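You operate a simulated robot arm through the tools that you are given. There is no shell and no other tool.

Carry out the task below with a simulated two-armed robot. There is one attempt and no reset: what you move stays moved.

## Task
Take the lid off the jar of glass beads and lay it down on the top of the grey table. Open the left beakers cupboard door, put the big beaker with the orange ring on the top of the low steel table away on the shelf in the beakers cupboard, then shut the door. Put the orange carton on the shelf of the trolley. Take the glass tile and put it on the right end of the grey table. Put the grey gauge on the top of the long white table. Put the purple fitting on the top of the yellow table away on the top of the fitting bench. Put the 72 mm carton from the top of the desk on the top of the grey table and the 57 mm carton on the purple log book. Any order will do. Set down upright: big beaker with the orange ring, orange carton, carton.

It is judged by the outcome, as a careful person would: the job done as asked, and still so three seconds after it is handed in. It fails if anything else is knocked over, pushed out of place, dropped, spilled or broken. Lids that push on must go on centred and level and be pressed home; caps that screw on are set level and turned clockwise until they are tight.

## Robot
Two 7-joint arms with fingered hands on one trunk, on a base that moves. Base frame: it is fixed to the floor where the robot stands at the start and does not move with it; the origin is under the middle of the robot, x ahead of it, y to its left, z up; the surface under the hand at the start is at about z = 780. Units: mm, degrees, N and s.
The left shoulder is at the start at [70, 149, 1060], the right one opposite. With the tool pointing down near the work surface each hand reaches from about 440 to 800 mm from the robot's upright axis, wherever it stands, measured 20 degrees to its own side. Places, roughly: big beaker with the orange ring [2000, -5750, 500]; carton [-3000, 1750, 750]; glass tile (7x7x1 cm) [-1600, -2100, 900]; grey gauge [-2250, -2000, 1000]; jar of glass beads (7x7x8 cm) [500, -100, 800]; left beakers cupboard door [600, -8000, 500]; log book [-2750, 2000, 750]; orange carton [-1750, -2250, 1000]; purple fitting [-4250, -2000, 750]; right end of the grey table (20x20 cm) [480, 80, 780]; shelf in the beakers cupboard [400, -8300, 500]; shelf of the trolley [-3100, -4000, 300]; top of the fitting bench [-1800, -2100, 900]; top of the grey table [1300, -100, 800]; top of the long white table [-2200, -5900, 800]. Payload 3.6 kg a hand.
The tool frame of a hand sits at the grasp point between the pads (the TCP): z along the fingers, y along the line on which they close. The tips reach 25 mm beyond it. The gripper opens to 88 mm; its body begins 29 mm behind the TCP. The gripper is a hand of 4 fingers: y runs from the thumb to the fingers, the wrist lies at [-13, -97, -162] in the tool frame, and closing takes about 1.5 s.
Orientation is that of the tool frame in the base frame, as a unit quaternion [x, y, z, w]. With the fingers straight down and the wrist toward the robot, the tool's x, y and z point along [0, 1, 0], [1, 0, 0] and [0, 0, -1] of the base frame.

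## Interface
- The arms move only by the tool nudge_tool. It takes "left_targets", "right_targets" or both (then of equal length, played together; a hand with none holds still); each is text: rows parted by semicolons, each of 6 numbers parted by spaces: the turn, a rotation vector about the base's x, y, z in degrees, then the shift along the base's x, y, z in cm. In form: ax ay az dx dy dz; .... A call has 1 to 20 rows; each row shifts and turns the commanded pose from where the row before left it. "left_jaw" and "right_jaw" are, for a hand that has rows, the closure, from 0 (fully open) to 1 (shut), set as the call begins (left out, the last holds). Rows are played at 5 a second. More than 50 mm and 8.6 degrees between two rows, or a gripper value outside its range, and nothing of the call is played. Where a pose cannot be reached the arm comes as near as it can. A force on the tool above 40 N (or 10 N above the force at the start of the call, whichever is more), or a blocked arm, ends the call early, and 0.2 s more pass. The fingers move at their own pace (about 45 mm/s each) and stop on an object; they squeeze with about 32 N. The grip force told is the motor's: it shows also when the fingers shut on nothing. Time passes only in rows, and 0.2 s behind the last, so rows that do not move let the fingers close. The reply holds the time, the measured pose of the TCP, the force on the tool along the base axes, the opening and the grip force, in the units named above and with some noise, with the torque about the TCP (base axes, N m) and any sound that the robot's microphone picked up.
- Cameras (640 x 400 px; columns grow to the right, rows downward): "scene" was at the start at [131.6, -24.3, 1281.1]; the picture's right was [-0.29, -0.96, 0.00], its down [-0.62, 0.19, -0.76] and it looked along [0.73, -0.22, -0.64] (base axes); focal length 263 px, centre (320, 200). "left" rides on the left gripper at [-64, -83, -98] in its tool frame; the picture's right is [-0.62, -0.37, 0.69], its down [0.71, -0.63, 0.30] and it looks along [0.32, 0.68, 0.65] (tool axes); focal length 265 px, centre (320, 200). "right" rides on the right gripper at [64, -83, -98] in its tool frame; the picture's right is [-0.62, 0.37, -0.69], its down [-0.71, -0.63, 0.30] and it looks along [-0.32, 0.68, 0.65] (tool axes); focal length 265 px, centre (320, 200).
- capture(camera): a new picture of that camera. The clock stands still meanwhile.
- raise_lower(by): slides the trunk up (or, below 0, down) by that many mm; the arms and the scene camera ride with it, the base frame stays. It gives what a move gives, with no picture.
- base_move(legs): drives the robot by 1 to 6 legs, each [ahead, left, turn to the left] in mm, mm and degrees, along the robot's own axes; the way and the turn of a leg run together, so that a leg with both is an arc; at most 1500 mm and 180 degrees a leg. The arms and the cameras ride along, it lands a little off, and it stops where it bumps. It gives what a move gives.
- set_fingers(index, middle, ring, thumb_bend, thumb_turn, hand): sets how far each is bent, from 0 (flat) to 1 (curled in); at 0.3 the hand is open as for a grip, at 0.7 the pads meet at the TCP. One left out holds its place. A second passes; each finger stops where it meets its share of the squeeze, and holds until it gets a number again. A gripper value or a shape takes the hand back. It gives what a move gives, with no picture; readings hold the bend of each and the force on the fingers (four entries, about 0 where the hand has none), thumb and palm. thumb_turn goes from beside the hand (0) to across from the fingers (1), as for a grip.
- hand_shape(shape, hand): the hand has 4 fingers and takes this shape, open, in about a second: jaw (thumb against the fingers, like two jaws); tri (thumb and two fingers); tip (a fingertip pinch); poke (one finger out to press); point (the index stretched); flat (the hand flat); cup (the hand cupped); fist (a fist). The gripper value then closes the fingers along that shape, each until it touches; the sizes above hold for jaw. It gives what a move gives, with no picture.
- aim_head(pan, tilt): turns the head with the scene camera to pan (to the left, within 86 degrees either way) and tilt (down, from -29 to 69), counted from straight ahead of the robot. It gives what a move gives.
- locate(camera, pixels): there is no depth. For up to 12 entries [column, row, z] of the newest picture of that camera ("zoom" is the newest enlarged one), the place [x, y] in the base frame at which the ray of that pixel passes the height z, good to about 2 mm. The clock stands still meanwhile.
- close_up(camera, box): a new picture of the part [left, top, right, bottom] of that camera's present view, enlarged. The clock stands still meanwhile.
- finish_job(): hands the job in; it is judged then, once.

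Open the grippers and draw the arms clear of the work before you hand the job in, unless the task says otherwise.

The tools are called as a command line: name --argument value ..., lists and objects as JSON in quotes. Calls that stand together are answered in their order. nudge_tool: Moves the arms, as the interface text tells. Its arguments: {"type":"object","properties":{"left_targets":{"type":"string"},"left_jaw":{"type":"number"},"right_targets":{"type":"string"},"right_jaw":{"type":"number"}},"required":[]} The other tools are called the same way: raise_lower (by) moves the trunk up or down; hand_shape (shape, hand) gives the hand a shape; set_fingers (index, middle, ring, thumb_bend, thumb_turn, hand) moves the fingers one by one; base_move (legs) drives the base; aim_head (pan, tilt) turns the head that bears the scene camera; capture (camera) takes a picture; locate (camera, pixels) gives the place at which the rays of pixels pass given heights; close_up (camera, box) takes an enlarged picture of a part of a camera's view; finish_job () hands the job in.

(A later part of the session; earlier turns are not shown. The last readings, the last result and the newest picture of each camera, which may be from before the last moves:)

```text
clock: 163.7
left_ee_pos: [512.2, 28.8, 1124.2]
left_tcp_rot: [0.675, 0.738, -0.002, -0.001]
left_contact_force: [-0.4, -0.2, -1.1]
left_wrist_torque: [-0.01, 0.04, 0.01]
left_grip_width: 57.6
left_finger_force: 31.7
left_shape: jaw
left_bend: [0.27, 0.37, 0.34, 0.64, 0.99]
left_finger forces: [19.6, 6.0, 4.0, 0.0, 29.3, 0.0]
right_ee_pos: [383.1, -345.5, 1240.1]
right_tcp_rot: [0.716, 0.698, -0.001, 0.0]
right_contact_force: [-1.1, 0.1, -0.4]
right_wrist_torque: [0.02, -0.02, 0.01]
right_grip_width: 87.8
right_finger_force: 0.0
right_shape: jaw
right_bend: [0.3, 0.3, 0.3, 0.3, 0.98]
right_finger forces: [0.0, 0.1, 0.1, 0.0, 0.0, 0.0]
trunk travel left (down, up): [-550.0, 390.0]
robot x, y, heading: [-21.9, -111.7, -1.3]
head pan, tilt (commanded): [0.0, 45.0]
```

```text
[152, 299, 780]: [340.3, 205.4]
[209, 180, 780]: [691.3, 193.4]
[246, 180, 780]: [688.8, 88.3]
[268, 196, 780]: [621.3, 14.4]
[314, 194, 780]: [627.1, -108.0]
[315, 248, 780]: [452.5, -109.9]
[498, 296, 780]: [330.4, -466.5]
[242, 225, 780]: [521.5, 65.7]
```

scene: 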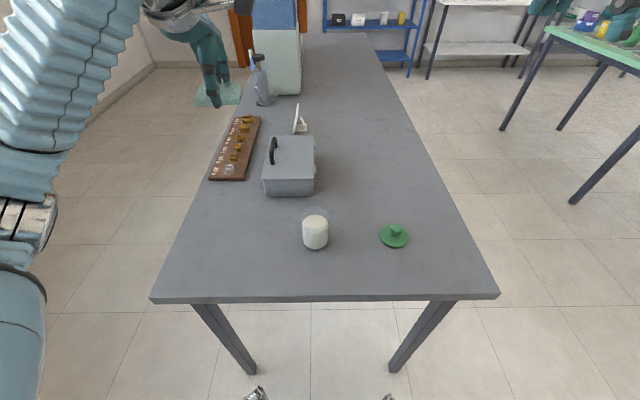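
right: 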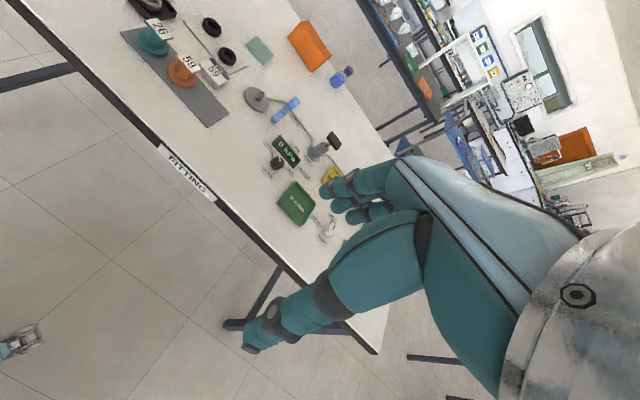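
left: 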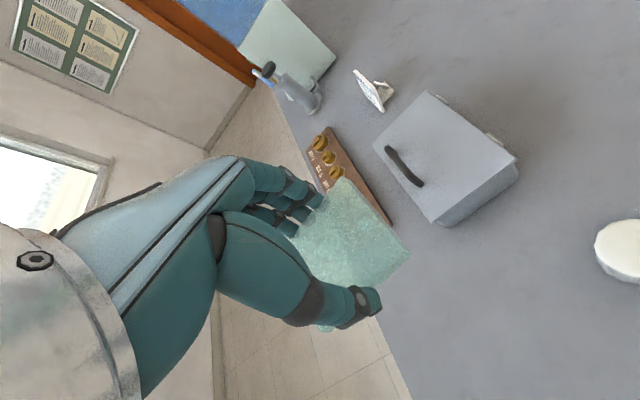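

The target spot is free. I carry the tile over (480, 80) and lower it to about 30 mm above the table.

nudge_tool --left_targets "0 0 0 -1.6 2.5 0; 0 0 0 -1.6 2.55 0; 0 0 0 0 0 -4; 0 0 0 0 0 -4; 0 0 0 0 0 -4; 0 0 0 0 0 -4; 0 0 0 0 0 -4; 0 0 0 0 0 -4; 0 0 0 0 0 -3; 0 0 0 0 0 -1.5; 0 0 0 0 0 0" --left_jaw 1

capture --camera "left"

close_up --camera "scene" --box '[140, 180, 300, 300]'

```text
clock: 166.1
left_ee_pos: [480.9, 80.9, 838.0]
left_tcp_rot: [0.675, 0.737, -0.001, -0.001]
left_contact_force: [0.2, 0.6, -0.6]
left_wrist_torque: [0.0, 0.0, 0.02]
left_grip_width: 57.4
left_finger_force: 31.7
left_shape: jaw
left_bend: [0.27, 0.37, 0.34, 0.64, 0.99]
left_finger forces: [19.3, 5.9, 3.9, 0.0, 29.1, 0.0]
right_ee_pos: [384.4, -346.4, 1241.2]
right_tcp_rot: [0.715, 0.699, -0.001, 0.001]
right_contact_force: [0.1, -0.1, -0.3]
right_wrist_torque: [0.01, 0.0, 0.0]
right_grip_width: 87.4
right_finger_force: 0.1
right_shape: jaw
right_bend: [0.3, 0.3, 0.3, 0.3, 0.98]
right_finger forces: [0.0, 0.0, 0.1, 0.0, 0.0, 0.0]
trunk travel left (down, up): [-550.0, 390.0]
robot x, y, heading: [-25.3, -114.1, -1.2]
head pan, tilt (commanded): [0.0, 45.0]
```

```text
taken
```

left: 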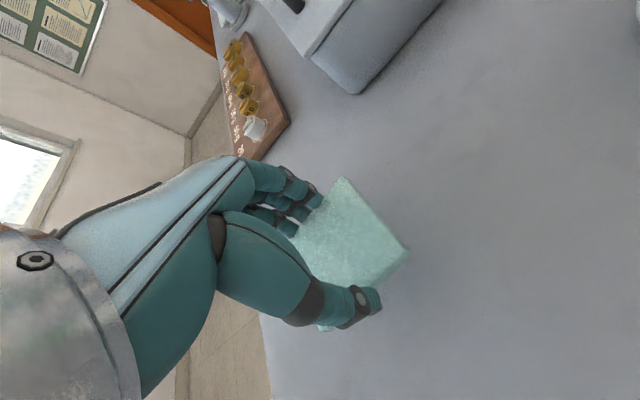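

```text
3.33 times, centred on (220, 240) of scene
```

zoom: 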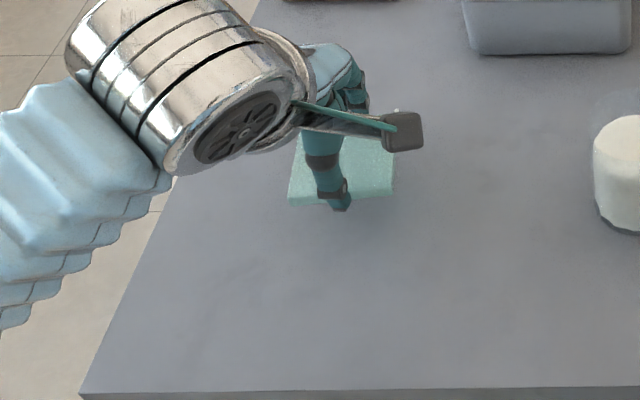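

I lower the tile in diminishing steps until contact.

nudge_tool --left_targets "0 0 0 0 0 -1; 0 0 0 0 0 -0.7; 0 0 0 0 0 -0.4; 0 0 0 0 0 -0.3; 0 0 0 0 0 -0.2; 0 0 0 0 0 -0.2; 0 0 0 0 0 -0.1" --left_jaw 1

```text
clock: 167.7
left_ee_pos: [479.6, 79.3, 810.5]
left_tcp_rot: [0.675, 0.738, -0.001, -0.001]
left_contact_force: [0.6, -0.1, -2.0]
left_wrist_torque: [-0.02, -0.03, -0.02]
left_grip_width: 57.6
left_finger_force: 31.7
left_shape: jaw
left_bend: [0.27, 0.37, 0.34, 0.64, 0.99]
left_finger forces: [19.4, 5.7, 3.9, 0.0, 29.2, 0.1]
right_ee_pos: [383.8, -346.0, 1240.5]
right_tcp_rot: [0.716, 0.698, 0.0, 0.001]
right_contact_force: [0.4, 1.0, 0.1]
right_wrist_torque: [-0.01, -0.03, 0.02]
right_grip_width: 87.7
right_finger_force: 0.0
right_shape: jaw
right_bend: [0.3, 0.3, 0.3, 0.3, 0.98]
right_finger forces: [0.0, 0.0, 0.0, 0.0, 0.0, 0.0]
trunk travel left (down, up): [-550.0, 390.0]
robot x, y, heading: [-19.8, -111.7, -1.4]
head pan, tilt (commanded): [0.0, 45.0]
```

No contact yet at z 810.5. I go on in 1–1.5 mm steps.

nudge_tool --left_targets "0 0 0 0 0 -0.15; 0 0 0 0 0 -0.15; 0 0 0 0 0 -0.1; 0 0 0 0 0 -0.1; 0 0 0 0 0 0" --left_jaw 1

close_up --camera "scene" --box '[140, 180, 300, 300]'

```text
clock: 168.9
left_ee_pos: [481.3, 80.3, 806.1]
left_tcp_rot: [0.676, 0.737, 0.0, 0.0]
left_contact_force: [0.1, 0.7, 1.7]
left_wrist_torque: [0.06, -0.14, 0.0]
left_grip_width: 57.3
left_finger_force: 32.3
left_shape: jaw
left_bend: [0.27, 0.37, 0.34, 0.64, 0.99]
left_finger forces: [19.4, 9.8, 4.0, 0.0, 29.3, 0.0]
right_ee_pos: [384.2, -346.4, 1240.6]
right_tcp_rot: [0.716, 0.698, 0.0, 0.001]
right_contact_force: [0.4, 0.5, 1.1]
right_wrist_torque: [0.01, 0.0, -0.04]
right_grip_width: 87.9
right_finger_force: 0.1
right_shape: jaw
right_bend: [0.3, 0.3, 0.3, 0.3, 0.98]
right_finger forces: [0.1, 0.0, 0.0, 0.0, 0.0, 0.0]
trunk travel left (down, up): [-550.0, 390.0]
robot x, y, heading: [-21.9, -116.2, -1.1]
head pan, tilt (commanded): [0.0, 45.0]
```

```text
3.33 times, centred on (220, 240) of scene
```

zoom: 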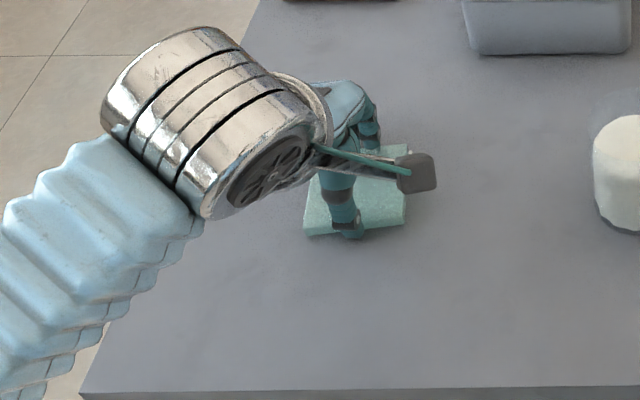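

Contact is felt (≈+3 N change), same finger pattern as at pick-up; the tile lies on the table. I open and rise.

nudge_tool --left_targets "0 0 0 0 0 0; 0 0 0 0 0 0; 0 0 0 0 0 0; 0 0 0 0 0 0; 0 0 0 0 0 0; 0 0 0 0 0 0; 0 0 0 0 0 0.5; 0 0 0 0 0 1.5; 0 0 0 0 0 3; 0 0 0 0 0 4; 0 0 0 0 0 4; 0 0 0 0 0 4; 0 0 0 0 0 4; 0 0 0 0 0 4; 0 0 0 0 0 4" --left_jaw 0

capture --camera "scene"

capture --camera "left"

```text
clock: 172.1
left_ee_pos: [481.3, 79.0, 1095.8]
left_tcp_rot: [0.675, 0.738, -0.002, -0.002]
left_contact_force: [0.2, 0.3, -0.1]
left_wrist_torque: [0.01, 0.01, 0.01]
left_grip_width: 87.5
left_finger_force: 0.0
left_shape: jaw
left_bend: [0.3, 0.3, 0.3, 0.3, 0.98]
left_finger forces: [0.0, 0.1, 0.0, 0.1, 0.1, 0.0]
right_ee_pos: [383.1, -347.8, 1239.9]
right_tcp_rot: [0.716, 0.698, 0.001, 0.001]
right_contact_force: [0.2, -0.5, -0.2]
right_wrist_torque: [-0.01, 0.02, -0.01]
right_grip_width: 87.7
right_finger_force: 0.0
right_shape: jaw
right_bend: [0.3, 0.3, 0.3, 0.3, 0.98]
right_finger forces: [0.0, 0.0, 0.0, 0.0, 0.0, 0.1]
trunk travel left (down, up): [-550.0, 390.0]
robot x, y, heading: [-20.3, -115.8, -1.1]
head pan, tilt (commanded): [0.0, 45.0]
```

```text
taken
```

scene: 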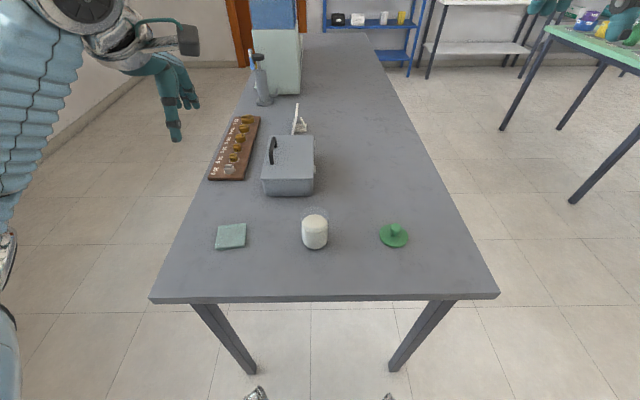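

```text
taken
```

left: 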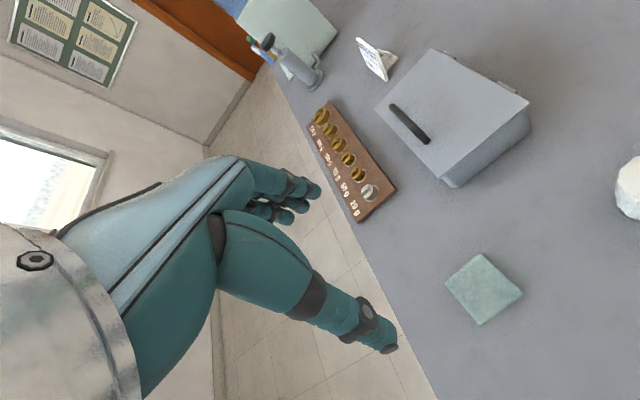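

The tile lies at (480,80). Next: the desk. I back off, go left, turn to face the windows, and sidestep along toward the desk.

base_move --legs '[[-600, 0, 0], [0, 960, 0], [0, 0, 91], [0, 1450, 0]]'

aim_head --pan 40 --tilt 30

capture --camera "scene"

```text
clock: 220.6
left_ee_pos: [-2274.2, 1337.3, 1095.0]
left_tcp_rot: [-0.067, 0.998, 0.0, 0.0]
left_contact_force: [-0.1, -0.3, 0.3]
left_wrist_torque: [-0.02, -0.02, -0.03]
left_grip_width: 87.9
left_finger_force: 0.0
left_shape: jaw
left_bend: [0.3, 0.3, 0.3, 0.3, 0.98]
left_finger forces: [0.1, 0.0, 0.0, 0.1, 0.0, 0.0]
right_ee_pos: [-1843.6, 1259.3, 1240.6]
right_tcp_rot: [-0.01, 1.0, 0.0, 0.001]
right_contact_force: [0.9, 0.6, -0.1]
right_wrist_torque: [0.0, 0.0, 0.03]
right_grip_width: 88.0
right_finger_force: 0.0
right_shape: jaw
right_bend: [0.3, 0.3, 0.3, 0.3, 0.98]
right_finger forces: [0.0, 0.1, 0.0, 0.0, 0.0, 0.1]
trunk travel left (down, up): [-550.0, 390.0]
robot x, y, heading: [-2062.8, 844.0, 91.4]
head pan, tilt (commanded): [0.0, 45.0]
```

```text
clock: 221.7
left_ee_pos: [-2273.0, 1338.0, 1096.3]
left_tcp_rot: [-0.066, 0.998, -0.001, 0.0]
left_contact_force: [0.8, 0.9, 0.4]
left_wrist_torque: [0.01, 0.01, -0.01]
left_grip_width: 87.9
left_finger_force: 0.0
left_shape: jaw
left_bend: [0.3, 0.3, 0.3, 0.3, 0.98]
left_finger forces: [0.0, 0.1, 0.1, 0.0, 0.1, 0.0]
right_ee_pos: [-1842.9, 1259.4, 1240.7]
right_tcp_rot: [-0.009, 1.0, 0.0, 0.0]
right_contact_force: [0.7, -0.1, -0.1]
right_wrist_torque: [-0.01, -0.02, -0.02]
right_grip_width: 87.8
right_finger_force: 0.0
right_shape: jaw
right_bend: [0.3, 0.3, 0.3, 0.3, 0.98]
right_finger forces: [0.0, 0.0, 0.0, 0.0, 0.0, 0.1]
trunk travel left (down, up): [-550.0, 390.0]
robot x, y, heading: [-2058.5, 844.4, 91.2]
head pan, tilt (commanded): [40.0, 30.0]
```

```text
taken
```

scene: 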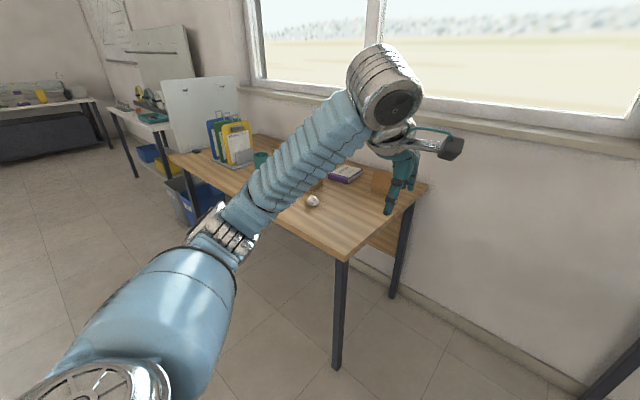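

The desk is to my front-left; its right-near corner is at (345,258). I locate corners and then sidestep further left.

locate --camera "scene" --pixels '[[345, 258, 750], [427, 187, 750], [168, 153, 750], [345, 178, 760], [313, 205, 760], [337, 370, 0], [392, 297, 0]]'

base_move --legs '[[0, 600, -1.2]]'

aim_head --pan 0 --tilt 35

capture --camera "scene"

```text
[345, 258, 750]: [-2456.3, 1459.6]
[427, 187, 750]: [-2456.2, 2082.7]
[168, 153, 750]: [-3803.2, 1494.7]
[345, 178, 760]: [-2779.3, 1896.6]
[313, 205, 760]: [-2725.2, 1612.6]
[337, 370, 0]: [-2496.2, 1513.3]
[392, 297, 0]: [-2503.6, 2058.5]
```

```text
clock: 229.7
left_ee_pos: [-2860.3, 1335.3, 1096.3]
left_tcp_rot: [-0.056, 0.998, -0.001, -0.001]
left_contact_force: [-0.7, 0.1, -0.2]
left_wrist_torque: [0.0, 0.04, 0.01]
left_grip_width: 87.9
left_finger_force: 0.0
left_shape: jaw
left_bend: [0.3, 0.3, 0.3, 0.3, 0.98]
left_finger forces: [0.0, 0.0, 0.1, 0.1, 0.1, 0.0]
right_ee_pos: [-2432.9, 1247.2, 1241.8]
right_tcp_rot: [0.001, 1.0, 0.0, 0.002]
right_contact_force: [-0.5, 0.6, -0.4]
right_wrist_torque: [0.0, 0.02, 0.06]
right_grip_width: 87.6
right_finger_force: 0.0
right_shape: jaw
right_bend: [0.3, 0.3, 0.3, 0.3, 0.98]
right_finger forces: [0.1, 0.0, 0.0, 0.0, 0.0, 0.1]
trunk travel left (down, up): [-550.0, 390.0]
robot x, y, heading: [-2656.5, 836.9, 89.9]
head pan, tilt (commanded): [40.0, 30.0]
```

```text
clock: 230.8
left_ee_pos: [-2861.2, 1335.1, 1095.9]
left_tcp_rot: [-0.057, 0.998, -0.001, 0.0]
left_contact_force: [0.8, -0.3, 0.4]
left_wrist_torque: [0.01, 0.03, -0.01]
left_grip_width: 87.6
left_finger_force: 0.1
left_shape: jaw
left_bend: [0.3, 0.3, 0.3, 0.3, 0.98]
left_finger forces: [0.0, 0.1, 0.1, 0.0, 0.0, 0.0]
right_ee_pos: [-2432.2, 1247.3, 1240.8]
right_tcp_rot: [0.001, 1.0, 0.0, 0.001]
right_contact_force: [0.4, 0.6, -0.5]
right_wrist_torque: [0.02, 0.02, -0.02]
right_grip_width: 87.8
right_finger_force: 0.1
right_shape: jaw
right_bend: [0.3, 0.3, 0.3, 0.3, 0.98]
right_finger forces: [0.1, 0.0, 0.0, 0.0, 0.0, 0.1]
trunk travel left (down, up): [-550.0, 390.0]
robot x, y, heading: [-2658.9, 839.4, 90.1]
head pan, tilt (commanded): [0.0, 35.0]
```

```text
taken
```

scene: 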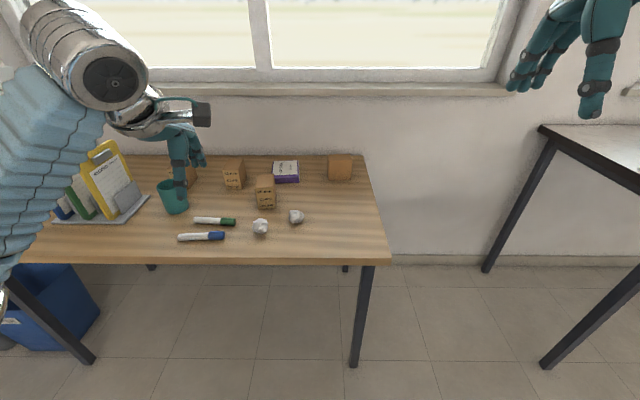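

Four cartons are visible on the desk, at (190,175), (234,175), (265,190), (340,168), and the purple log book at (286,170). I zoom in.

close_up --camera "scene" --box '[160, 140, 300, 228]'

close_up --camera "scene" --box '[250, 140, 390, 228]'

capture --camera "left"

capture --camera "right"

```text
4.55 times, centred on (230, 184) of scene
```

zoom: 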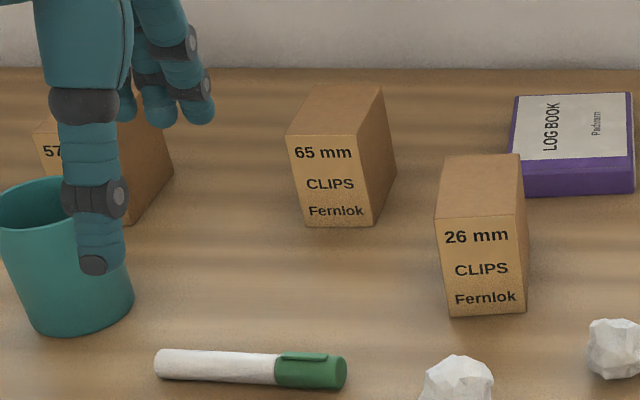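

```text
4.55 times, centred on (320, 184) of scene
```

zoom: 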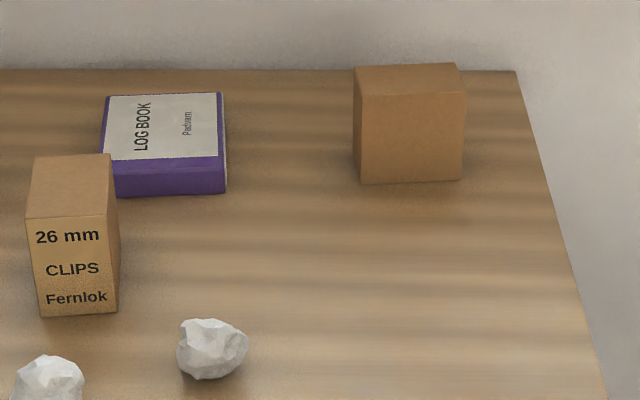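

```text
taken
```

left: 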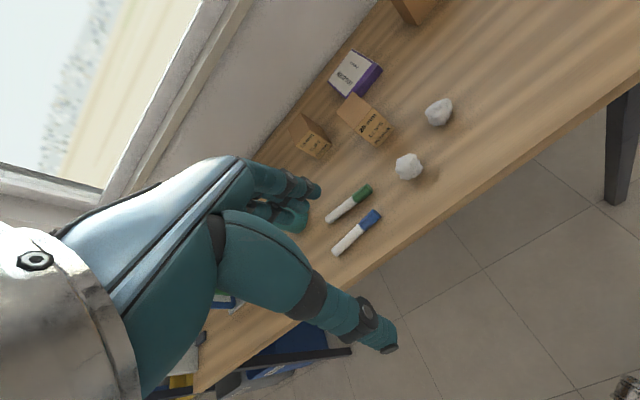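

```text
taken
```

right: 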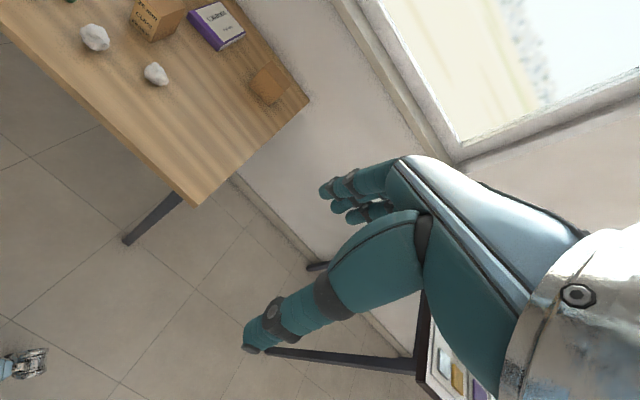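

Labels: "57…" (left, behind the hand), "65 mm", "26 mm", and the right one has its label turned away. I raise the left hand and drive closer and to the left to see the 57 mm carton.

nudge_tool --left_targets "0 0 0 0 0 4; 0 0 0 0 -2 4; 0 0 0 0 -2 4; 0 0 0 0 -2 3" --left_jaw 0

base_move --legs '[[280, 350, 0]]'

aim_head --pan 0 --tilt 40

capture --camera "scene"

capture --camera "left"

capture --camera "right"

```text
clock: 231.8
left_ee_pos: [-2858.5, 1272.5, 1246.7]
left_tcp_rot: [-0.057, 0.998, 0.0, 0.0]
left_contact_force: [-0.2, 0.1, 0.3]
left_wrist_torque: [0.0, -0.03, 0.01]
left_grip_width: 87.6
left_finger_force: 0.0
left_shape: jaw
left_bend: [0.3, 0.3, 0.3, 0.3, 0.98]
left_finger forces: [0.0, 0.0, 0.0, 0.0, 0.0, 0.0]
right_ee_pos: [-2430.3, 1245.7, 1240.7]
right_tcp_rot: [0.001, 1.0, 0.001, -0.001]
right_contact_force: [0.2, 0.7, 0.2]
right_wrist_torque: [0.03, 0.0, -0.03]
right_grip_width: 87.7
right_finger_force: 0.1
right_shape: jaw
right_bend: [0.3, 0.3, 0.3, 0.3, 0.98]
right_finger forces: [0.0, 0.1, 0.0, 0.1, 0.0, 0.1]
trunk travel left (down, up): [-550.0, 390.0]
robot x, y, heading: [-2652.5, 836.7, 90.0]
head pan, tilt (commanded): [0.0, 35.0]
```

```text
clock: 236.8
left_ee_pos: [-3206.1, 1552.7, 1244.8]
left_tcp_rot: [-0.053, 0.999, 0.0, 0.001]
left_contact_force: [-0.5, 0.0, 0.0]
left_wrist_torque: [0.0, 0.01, 0.03]
left_grip_width: 87.8
left_finger_force: 0.1
left_shape: jaw
left_bend: [0.3, 0.3, 0.3, 0.3, 0.98]
left_finger forces: [0.0, 0.0, 0.1, 0.0, 0.0, 0.1]
right_ee_pos: [-2778.7, 1524.1, 1240.3]
right_tcp_rot: [0.004, 1.0, 0.0, 0.001]
right_contact_force: [0.5, -0.2, -0.4]
right_wrist_torque: [-0.01, 0.0, 0.01]
right_grip_width: 87.8
right_finger_force: 0.0
right_shape: jaw
right_bend: [0.3, 0.3, 0.3, 0.3, 0.98]
right_finger forces: [0.1, 0.0, 0.0, 0.0, 0.0, 0.1]
trunk travel left (down, up): [-550.0, 390.0]
robot x, y, heading: [-3006.5, 1114.2, 90.0]
head pan, tilt (commanded): [0.0, 35.0]
```

```text
clock: 237.5
left_ee_pos: [-3204.0, 1554.9, 1245.3]
left_tcp_rot: [-0.053, 0.999, -0.001, 0.0]
left_contact_force: [0.5, -0.6, -0.3]
left_wrist_torque: [0.0, -0.05, 0.03]
left_grip_width: 87.9
left_finger_force: 0.0
left_shape: jaw
left_bend: [0.3, 0.3, 0.3, 0.3, 0.98]
left_finger forces: [0.1, 0.0, 0.0, 0.0, 0.1, 0.0]
right_ee_pos: [-2778.2, 1524.1, 1241.9]
right_tcp_rot: [0.003, 1.0, -0.001, 0.001]
right_contact_force: [0.6, 1.0, -0.3]
right_wrist_torque: [0.0, -0.01, 0.02]
right_grip_width: 87.7
right_finger_force: 0.0
right_shape: jaw
right_bend: [0.3, 0.3, 0.3, 0.3, 0.98]
right_finger forces: [0.1, 0.0, 0.0, 0.0, 0.0, 0.1]
trunk travel left (down, up): [-550.0, 390.0]
robot x, y, heading: [-3005.8, 1111.1, 89.6]
head pan, tilt (commanded): [0.0, 40.0]
```

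```text
taken
```

scene: 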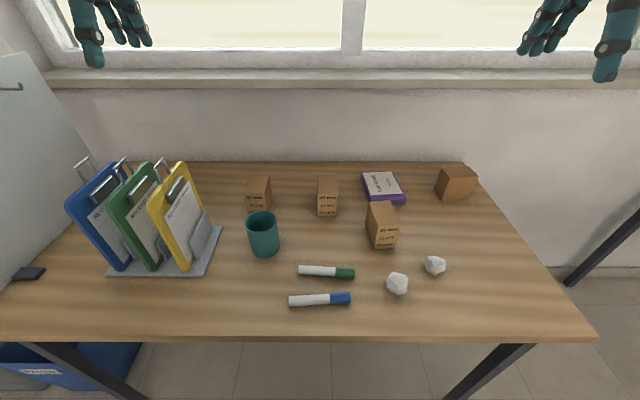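

```text
taken
```

left: 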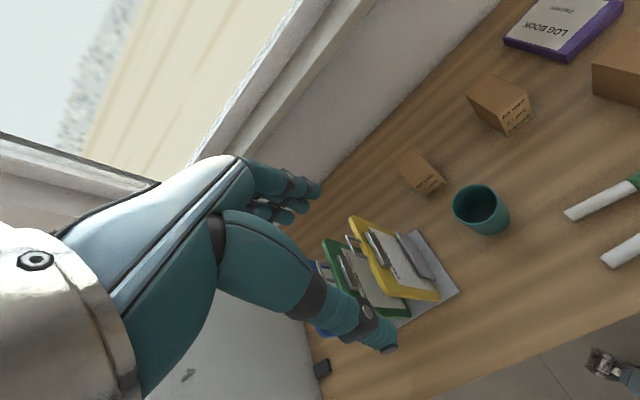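

```text
taken
```

right: 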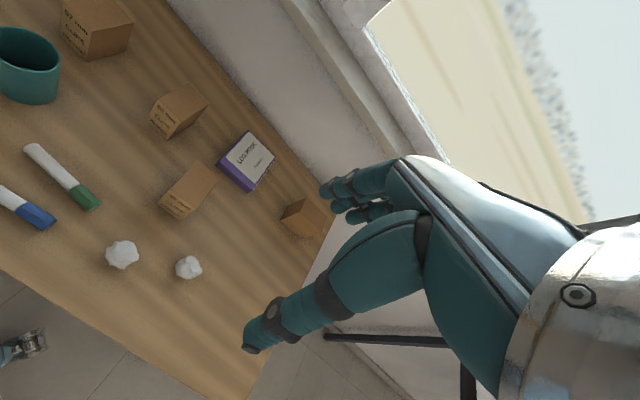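

I zoom in on the cartons to read labels and get their geometry.

close_up --camera "scene" --box '[220, 155, 348, 235]'

locate --camera "zoom" --pixels '[[134, 195, 750], [244, 282, 750], [250, 200, 810], [140, 200, 810]]'

close_up --camera "scene" --box '[350, 155, 478, 235]'

close_up --camera "right" --box '[40, 0, 340, 240]'

```text
5.00 times, centred on (284, 195) of scene
```

zoom: 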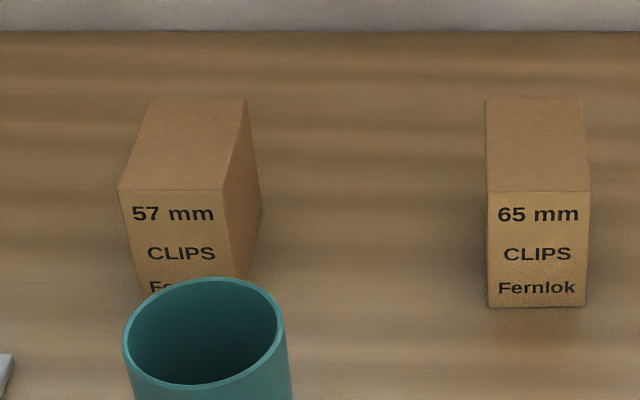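

```text
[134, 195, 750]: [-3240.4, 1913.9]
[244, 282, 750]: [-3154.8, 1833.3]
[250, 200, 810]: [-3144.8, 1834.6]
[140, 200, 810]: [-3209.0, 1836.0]
```

```text
5.00 times, centred on (414, 195) of scene
```

zoom: 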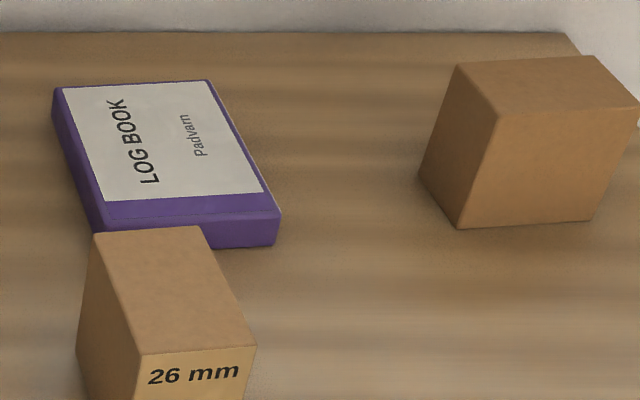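

```text
1.67 times, centred on (190, 120) of right
```

zoom: 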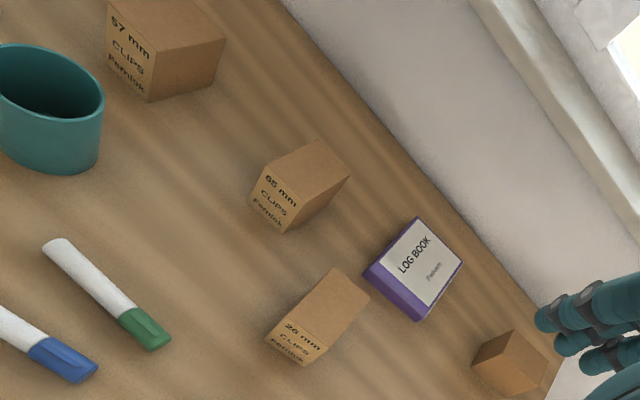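

I locate 65 mm carton's front corners to calibrate carton height, and the 57 mm carton's corners.

close_up --camera "scene" --box '[220, 155, 348, 235]'

locate --camera "zoom" --pixels '[[488, 306, 750], [585, 306, 750], [487, 191, 820], [590, 192, 820], [487, 191, 840], [590, 192, 840], [487, 98, 830], [583, 98, 830], [118, 190, 830], [222, 192, 830], [150, 98, 830], [245, 98, 830]]'

```text
5.00 times, centred on (284, 195) of scene
```

zoom: 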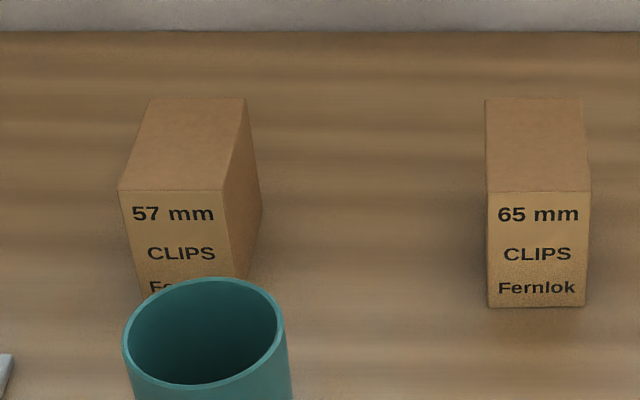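

```text
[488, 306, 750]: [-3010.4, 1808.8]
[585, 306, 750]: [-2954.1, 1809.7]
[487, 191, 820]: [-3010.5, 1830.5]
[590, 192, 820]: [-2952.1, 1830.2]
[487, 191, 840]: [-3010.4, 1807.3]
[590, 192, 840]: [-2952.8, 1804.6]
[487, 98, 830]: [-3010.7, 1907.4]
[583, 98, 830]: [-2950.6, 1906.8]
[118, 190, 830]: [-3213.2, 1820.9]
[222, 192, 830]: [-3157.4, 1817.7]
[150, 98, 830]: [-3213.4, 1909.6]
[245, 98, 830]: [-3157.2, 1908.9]
```

The 57 mm carton spans x −3213…−3157, y ≈1808…1900, top z ≈838. I move 65 mm closer and 55 mm right, then turn the left hand 90° so it grips across the 57 mm width.

base_move --legs '[[70, -55, 0]]'

nudge_tool --left_targets "0 0 8.5 0 0 0; 0 0 8.5 0 0 0; 0 0 8.5 0 0 0; 0 0 8.5 0 0 0; 0 0 8.5 0 0 0; 0 0 8.5 0 0 0; 0 0 8.5 0 0 0; 0 0 8.5 0 0 0; 0 0 8.5 0 0 0; 0 0 7.4 0 0 0; 0 0 0 0 0 0" --left_jaw 0

capture --camera "left"

capture --camera "scene"

```text
clock: 239.0
left_ee_pos: [-3151.5, 1620.3, 1245.2]
left_tcp_rot: [-0.053, 0.999, 0.0, 0.0]
left_contact_force: [0.4, -0.5, -0.3]
left_wrist_torque: [-0.01, 0.02, -0.02]
left_grip_width: 87.6
left_finger_force: 0.1
left_shape: jaw
left_bend: [0.3, 0.3, 0.3, 0.3, 0.98]
left_finger forces: [0.0, 0.0, 0.0, 0.1, 0.0, 0.0]
right_ee_pos: [-2724.4, 1591.0, 1240.4]
right_tcp_rot: [0.003, 1.0, 0.002, 0.001]
right_contact_force: [0.5, -0.4, 0.0]
right_wrist_torque: [0.02, 0.02, 0.04]
right_grip_width: 87.9
right_finger_force: 0.1
right_shape: jaw
right_bend: [0.3, 0.3, 0.3, 0.3, 0.98]
right_finger forces: [0.0, 0.0, 0.0, 0.1, 0.0, 0.1]
trunk travel left (down, up): [-550.0, 390.0]
robot x, y, heading: [-2950.1, 1189.7, 89.8]
head pan, tilt (commanded): [0.0, 40.0]
```

```text
clock: 241.4
left_ee_pos: [-3151.2, 1622.0, 1244.5]
left_tcp_rot: [0.708, -0.707, 0.001, 0.0]
left_contact_force: [-0.5, 1.0, 1.4]
left_wrist_torque: [-0.02, 0.0, 0.0]
left_grip_width: 87.8
left_finger_force: 0.0
left_shape: jaw
left_bend: [0.3, 0.3, 0.3, 0.3, 0.98]
left_finger forces: [0.0, 0.1, 0.0, 0.0, 0.1, 0.0]
right_ee_pos: [-2725.6, 1592.4, 1241.3]
right_tcp_rot: [0.003, 1.0, 0.0, 0.001]
right_contact_force: [-0.7, 0.4, -0.3]
right_wrist_torque: [-0.03, 0.01, 0.03]
right_grip_width: 87.7
right_finger_force: 0.2
right_shape: jaw
right_bend: [0.3, 0.3, 0.3, 0.3, 0.98]
right_finger forces: [0.0, 0.0, 0.0, 0.0, 0.1, 0.0]
trunk travel left (down, up): [-550.0, 390.0]
robot x, y, heading: [-2949.7, 1186.8, 89.8]
head pan, tilt (commanded): [0.0, 40.0]
```

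```text
taken
```

left: 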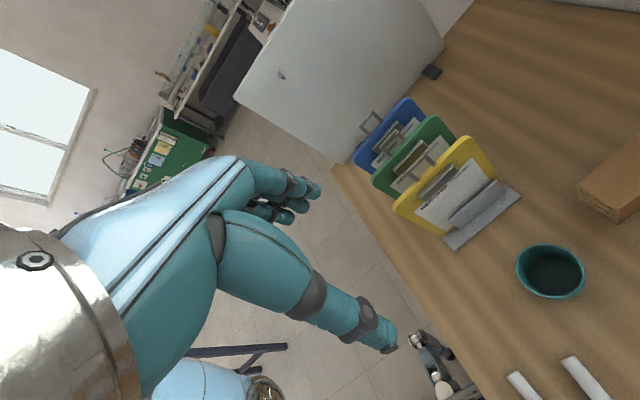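

```text
taken
```

scene: 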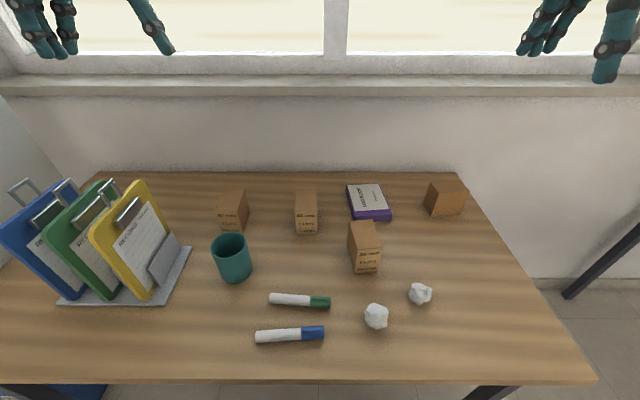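

The hand is turned with fingers on the left. I take a close look at the 57 mm carton and the cup from here.

close_up --camera "scene" --box '[190, 180, 286, 290]'

```text
3.64 times, centred on (238, 235) of scene
```

zoom: 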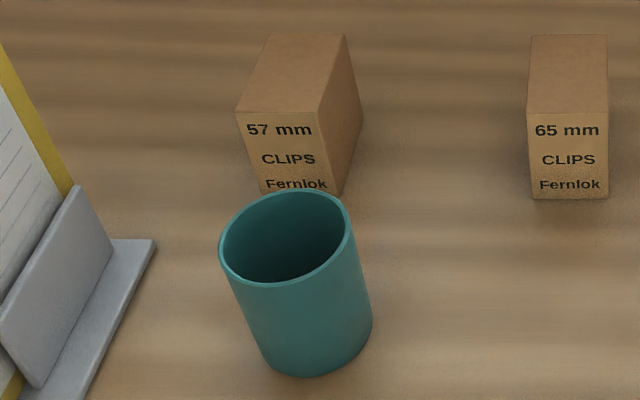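

locate --camera "zoom" --pixels '[[236, 112, 838], [318, 111, 838], [345, 35, 838], [268, 33, 838], [340, 197, 750], [314, 377, 750], [314, 345, 750], [286, 237, 850], [286, 192, 850], [286, 282, 850], [286, 237, 840], [529, 198, 750]]'

```text
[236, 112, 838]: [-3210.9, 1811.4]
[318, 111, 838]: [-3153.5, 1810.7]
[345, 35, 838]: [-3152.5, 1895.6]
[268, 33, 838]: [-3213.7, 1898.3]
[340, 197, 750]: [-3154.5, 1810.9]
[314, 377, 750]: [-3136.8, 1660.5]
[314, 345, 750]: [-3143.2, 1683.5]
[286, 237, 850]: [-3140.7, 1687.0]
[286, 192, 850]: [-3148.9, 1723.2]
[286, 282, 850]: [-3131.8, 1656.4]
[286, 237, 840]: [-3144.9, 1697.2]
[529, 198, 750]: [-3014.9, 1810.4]
```

Carton 57: centre (−3183, 1854), 58 mm wide, top z 838; the cup ends at y≈1727. I lower the hand in front of it to z≈1004 and then move it forward above the carton.

nudge_tool --left_targets "0 0 0 0 0 -4; 0 0 0 0 0 -4; 0 0 0 0 0 -4; 0 0 0 0 0 -4; 0 0 0 0 0 -4; 0 0 0 0 0 -4; 0 0 0 -0.53 3.87 0; 0 0 0 -0.53 3.87 0; 0 0 0 -0.53 3.87 0; 0 0 0 -0.53 3.87 0; 0 0 0 -0.53 3.87 0; 0 0 0 -0.53 3.87 0; 0 0 0 0 0 0" --left_jaw 0

capture --camera "left"

capture --camera "scene"

```text
clock: 244.2
left_ee_pos: [-3184.4, 1853.3, 1003.7]
left_tcp_rot: [-0.707, 0.708, 0.0, 0.002]
left_contact_force: [-0.2, -0.7, -0.5]
left_wrist_torque: [0.01, -0.01, 0.01]
left_grip_width: 87.9
left_finger_force: 0.1
left_shape: jaw
left_bend: [0.3, 0.3, 0.3, 0.3, 0.98]
left_finger forces: [0.0, 0.0, 0.1, 0.0, 0.1, 0.0]
right_ee_pos: [-2725.2, 1591.1, 1241.9]
right_tcp_rot: [0.003, 1.0, 0.001, 0.002]
right_contact_force: [-0.1, 0.3, 0.8]
right_wrist_torque: [0.01, 0.02, -0.01]
right_grip_width: 87.6
right_finger_force: 0.0
right_shape: jaw
right_bend: [0.3, 0.3, 0.3, 0.3, 0.98]
right_finger forces: [0.0, 0.0, 0.0, 0.1, 0.0, 0.0]
trunk travel left (down, up): [-550.0, 390.0]
robot x, y, heading: [-2945.2, 1186.6, 89.8]
head pan, tilt (commanded): [0.0, 40.0]
```

```text
taken
```

left: 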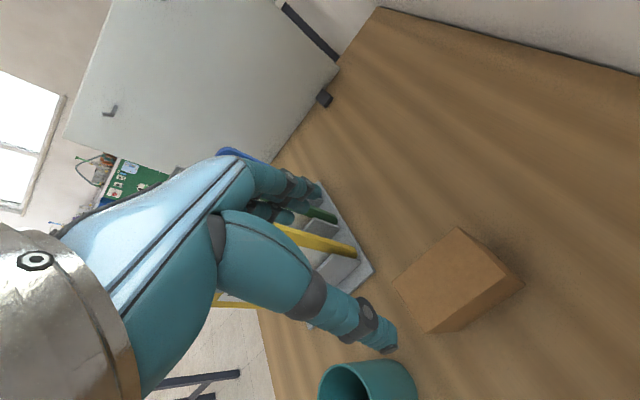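

```text
taken
```

scene: 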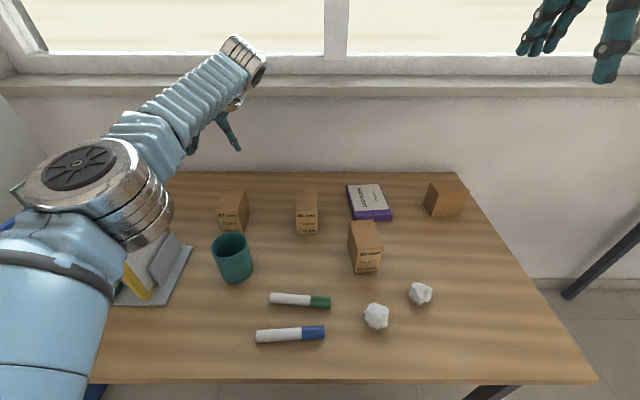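

I check the carton's top in the left view against the hand position.

close_up --camera "left" --box '[370, 210, 540, 350]'

locate --camera "left" --pixels '[[393, 285, 838], [459, 228, 838], [524, 284, 750], [428, 332, 838], [497, 268, 838]]'

```text
2.86 times, centred on (455, 280) of left
```

zoom: 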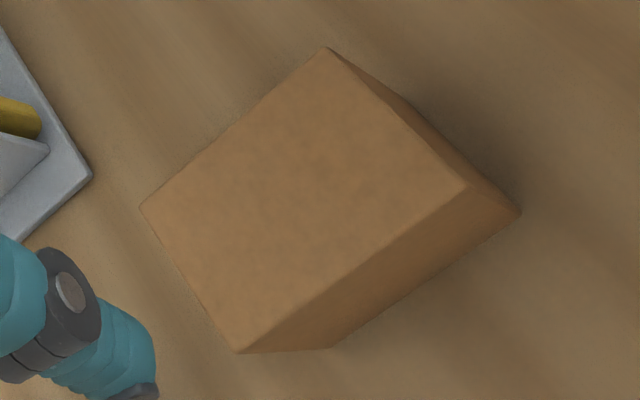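

```text
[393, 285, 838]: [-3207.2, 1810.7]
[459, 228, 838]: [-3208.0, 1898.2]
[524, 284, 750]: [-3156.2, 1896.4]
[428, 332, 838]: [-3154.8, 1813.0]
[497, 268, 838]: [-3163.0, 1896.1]
```

I check where the clipboard stand's corner lies relative to the fingers' path.

locate --camera "left" --pixels '[[374.5, 271, 760], [355, 250, 800], [332, 222, 800]]'

locate --camera "scene" --pixels '[[192, 247, 755], [160, 290, 755]]'

```text
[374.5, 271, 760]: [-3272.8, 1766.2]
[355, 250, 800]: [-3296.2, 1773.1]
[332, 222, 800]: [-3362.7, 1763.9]
```

```text
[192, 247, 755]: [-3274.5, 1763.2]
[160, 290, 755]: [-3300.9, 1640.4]
```

The stand's corner (−3273,1765) is clear of the fingers. I lower the left hand to TCP z≈819 around the carton.

nudge_tool --left_targets "0 0 0 0.1 0 -4; 0 0 0 0.1 0 -4; 0 0 0 0 0 -4; 0 0 0 0 0 -3; 0 0 0 0 0 -1.5; 0 0 0 0 0 -1; 0 0 0 0 0 -0.9; 0 0 0 0 0 0" --left_jaw 0

capture --camera "left"

close_up --camera "scene" --box '[160, 120, 320, 240]'

```text
clock: 246.0
left_ee_pos: [-3181.0, 1852.4, 822.1]
left_tcp_rot: [0.707, -0.707, 0.0, 0.0]
left_contact_force: [-1.6, 1.0, 1.4]
left_wrist_torque: [-0.02, 0.04, -0.01]
left_grip_width: 87.8
left_finger_force: 0.0
left_shape: jaw
left_bend: [0.3, 0.3, 0.3, 0.3, 0.98]
left_finger forces: [1.7, 0.0, 0.0, 0.0, 0.0, 0.0]
right_ee_pos: [-2724.3, 1594.0, 1241.8]
right_tcp_rot: [0.003, 1.0, 0.001, 0.001]
right_contact_force: [1.0, 0.3, -0.2]
right_wrist_torque: [0.01, -0.02, 0.0]
right_grip_width: 87.6
right_finger_force: 0.1
right_shape: jaw
right_bend: [0.3, 0.3, 0.3, 0.3, 0.98]
right_finger forces: [0.0, 0.0, 0.0, 0.0, 0.0, 0.0]
trunk travel left (down, up): [-550.0, 390.0]
robot x, y, heading: [-2950.4, 1184.8, 89.9]
head pan, tilt (commanded): [0.0, 40.0]
```

```text
taken
```

left: 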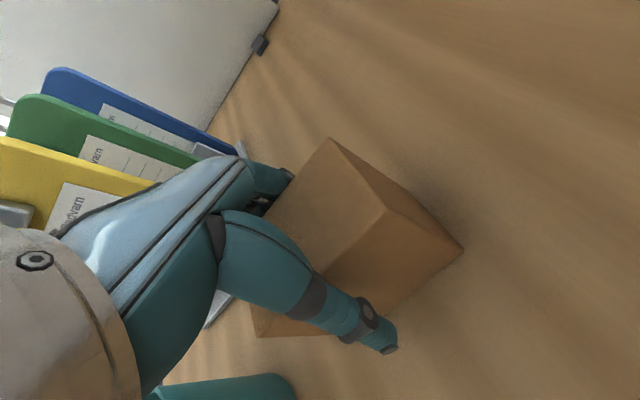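

```text
3.33 times, centred on (240, 180) of scene
```

zoom: 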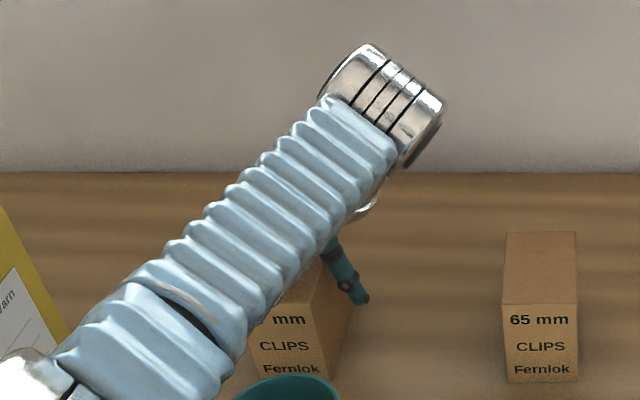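

The index finger touches the carton's left edge lightly (1.7 N). I shift the hand 4 mm to −x and up 2 mm, then close on the carton.

nudge_tool --left_targets "0 0 0 -0.2 0 0.2; 0 0 0 -0.2 0 0; 0 0 0 0 0 0" --left_jaw 0

nudge_tool --left_targets "0 0 0 0 0 0; 0 0 0 0 0 0; 0 0 0 0 0 0; 0 0 0 0 0 0; 0 0 0 0 0 0; 0 0 0 0 0 0; 0 0 0 0 0 0; 0 0 0 0 0 0" --left_jaw 1

capture --camera "left"

```text
clock: 246.8
left_ee_pos: [-3184.1, 1853.3, 822.5]
left_tcp_rot: [-0.707, 0.707, -0.001, 0.001]
left_contact_force: [0.1, 1.0, 0.5]
left_wrist_torque: [0.05, -0.01, 0.01]
left_grip_width: 88.1
left_finger_force: 0.1
left_shape: jaw
left_bend: [0.3, 0.3, 0.3, 0.3, 0.98]
left_finger forces: [0.0, 0.1, 0.0, 0.0, 0.0, 0.0]
right_ee_pos: [-2723.7, 1591.7, 1241.1]
right_tcp_rot: [0.003, 1.0, 0.0, 0.001]
right_contact_force: [0.1, 0.5, -1.0]
right_wrist_torque: [0.02, -0.02, 0.03]
right_grip_width: 87.9
right_finger_force: 0.0
right_shape: jaw
right_bend: [0.3, 0.3, 0.3, 0.3, 0.98]
right_finger forces: [0.0, 0.0, 0.0, 0.0, 0.0, 0.0]
trunk travel left (down, up): [-550.0, 390.0]
robot x, y, heading: [-2947.7, 1189.0, 89.8]
head pan, tilt (commanded): [0.0, 40.0]
```

```text
clock: 248.6
left_ee_pos: [-3184.2, 1853.8, 823.0]
left_tcp_rot: [-0.707, 0.707, 0.0, 0.001]
left_contact_force: [-0.1, 0.2, 0.9]
left_wrist_torque: [-0.01, 0.0, -0.04]
left_grip_width: 51.6
left_finger_force: 32.4
left_shape: jaw
left_bend: [0.74, 0.42, 0.39, 0.64, 0.99]
left_finger forces: [16.6, 8.9, 4.1, 0.0, 29.5, 0.0]
right_ee_pos: [-2724.1, 1592.7, 1241.0]
right_tcp_rot: [0.003, 1.0, 0.001, 0.0]
right_contact_force: [0.3, 0.0, 1.3]
right_wrist_torque: [0.03, -0.03, 0.01]
right_grip_width: 87.8
right_finger_force: 0.0
right_shape: jaw
right_bend: [0.3, 0.3, 0.3, 0.3, 0.98]
right_finger forces: [0.0, 0.1, 0.1, 0.0, 0.0, 0.1]
trunk travel left (down, up): [-550.0, 390.0]
robot x, y, heading: [-2952.2, 1190.9, 89.7]
head pan, tilt (commanded): [0.0, 40.0]
```

```text
taken
```

left: 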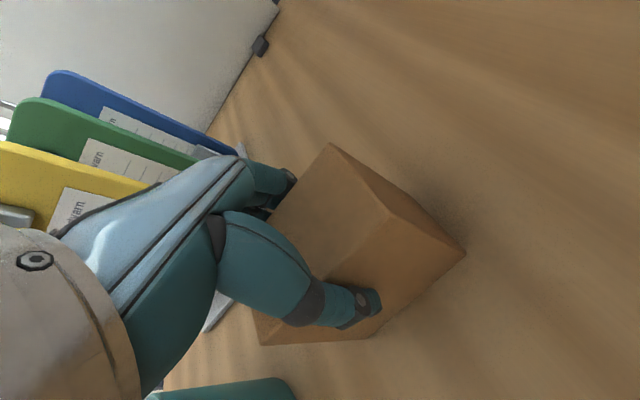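

Gripped at 32 N, 51.6 mm between pads. I lift 4 cm and inspect.

nudge_tool --left_targets "0 0 0 0 0 0.5; 0 0 0 0 0 1; 0 0 0 0 0 1.5; 0 0 0 0 0 1.5; 0 0 0 0 0 0" --left_jaw 1

capture --camera "left"

close_up --camera "scene" --box '[160, 120, 320, 240]'

```text
clock: 249.8
left_ee_pos: [-3185.5, 1853.7, 866.0]
left_tcp_rot: [-0.707, 0.707, -0.001, 0.001]
left_contact_force: [0.5, -0.6, -2.0]
left_wrist_torque: [-0.02, -0.02, 0.06]
left_grip_width: 51.3
left_finger_force: 32.4
left_shape: jaw
left_bend: [0.74, 0.42, 0.39, 0.64, 0.99]
left_finger forces: [16.7, 8.8, 3.9, 0.0, 29.6, 0.0]
right_ee_pos: [-2723.5, 1592.8, 1242.0]
right_tcp_rot: [0.004, 1.0, 0.0, 0.001]
right_contact_force: [0.8, 0.0, -0.1]
right_wrist_torque: [-0.01, -0.01, -0.01]
right_grip_width: 87.6
right_finger_force: 0.1
right_shape: jaw
right_bend: [0.3, 0.3, 0.3, 0.3, 0.98]
right_finger forces: [0.0, 0.1, 0.1, 0.0, 0.0, 0.0]
trunk travel left (down, up): [-550.0, 390.0]
robot x, y, heading: [-2947.0, 1186.9, 89.7]
head pan, tilt (commanded): [0.0, 40.0]
```

```text
taken
```

left: 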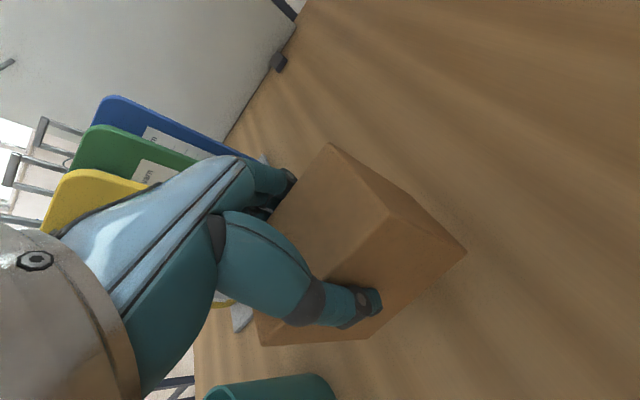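

```text
3.33 times, centred on (240, 180) of scene
```

zoom: 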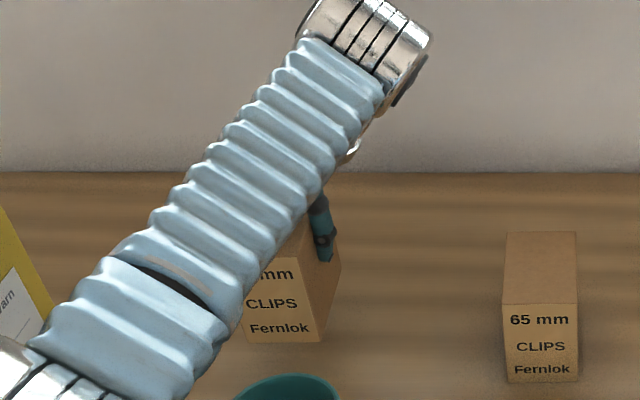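

The carton comes up upright. I raise it to z≈1010 and take a new look for the log book.

nudge_tool --left_targets "0 0 0 0 0 3; 0 0 0 0 0 4; 0 0 0 0 0 4; 0 0 0 0 0 3.5; 0 0 0 0 0 0" --left_jaw 1

close_up --camera "scene" --box '[330, 165, 490, 285]'

```text
clock: 251.0
left_ee_pos: [-3185.3, 1855.7, 1013.1]
left_tcp_rot: [-0.707, 0.707, 0.0, 0.001]
left_contact_force: [0.2, -0.6, -1.1]
left_wrist_torque: [0.03, 0.01, -0.01]
left_grip_width: 51.6
left_finger_force: 32.0
left_shape: jaw
left_bend: [0.74, 0.42, 0.39, 0.64, 0.99]
left_finger forces: [16.7, 9.0, 3.9, 0.0, 29.5, 0.1]
right_ee_pos: [-2725.0, 1593.9, 1241.4]
right_tcp_rot: [0.003, 1.0, 0.001, 0.001]
right_contact_force: [-0.4, -0.7, -0.1]
right_wrist_torque: [-0.03, 0.01, -0.01]
right_grip_width: 87.3
right_finger_force: 0.1
right_shape: jaw
right_bend: [0.3, 0.3, 0.3, 0.3, 0.98]
right_finger forces: [0.0, 0.0, 0.0, 0.0, 0.1, 0.1]
trunk travel left (down, up): [-550.0, 390.0]
robot x, y, heading: [-2948.3, 1183.7, 89.9]
head pan, tilt (commanded): [0.0, 40.0]
```

```text
3.33 times, centred on (410, 225) of scene
```

zoom: 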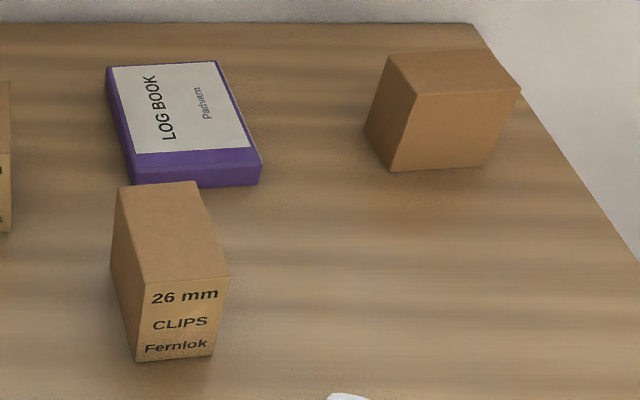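

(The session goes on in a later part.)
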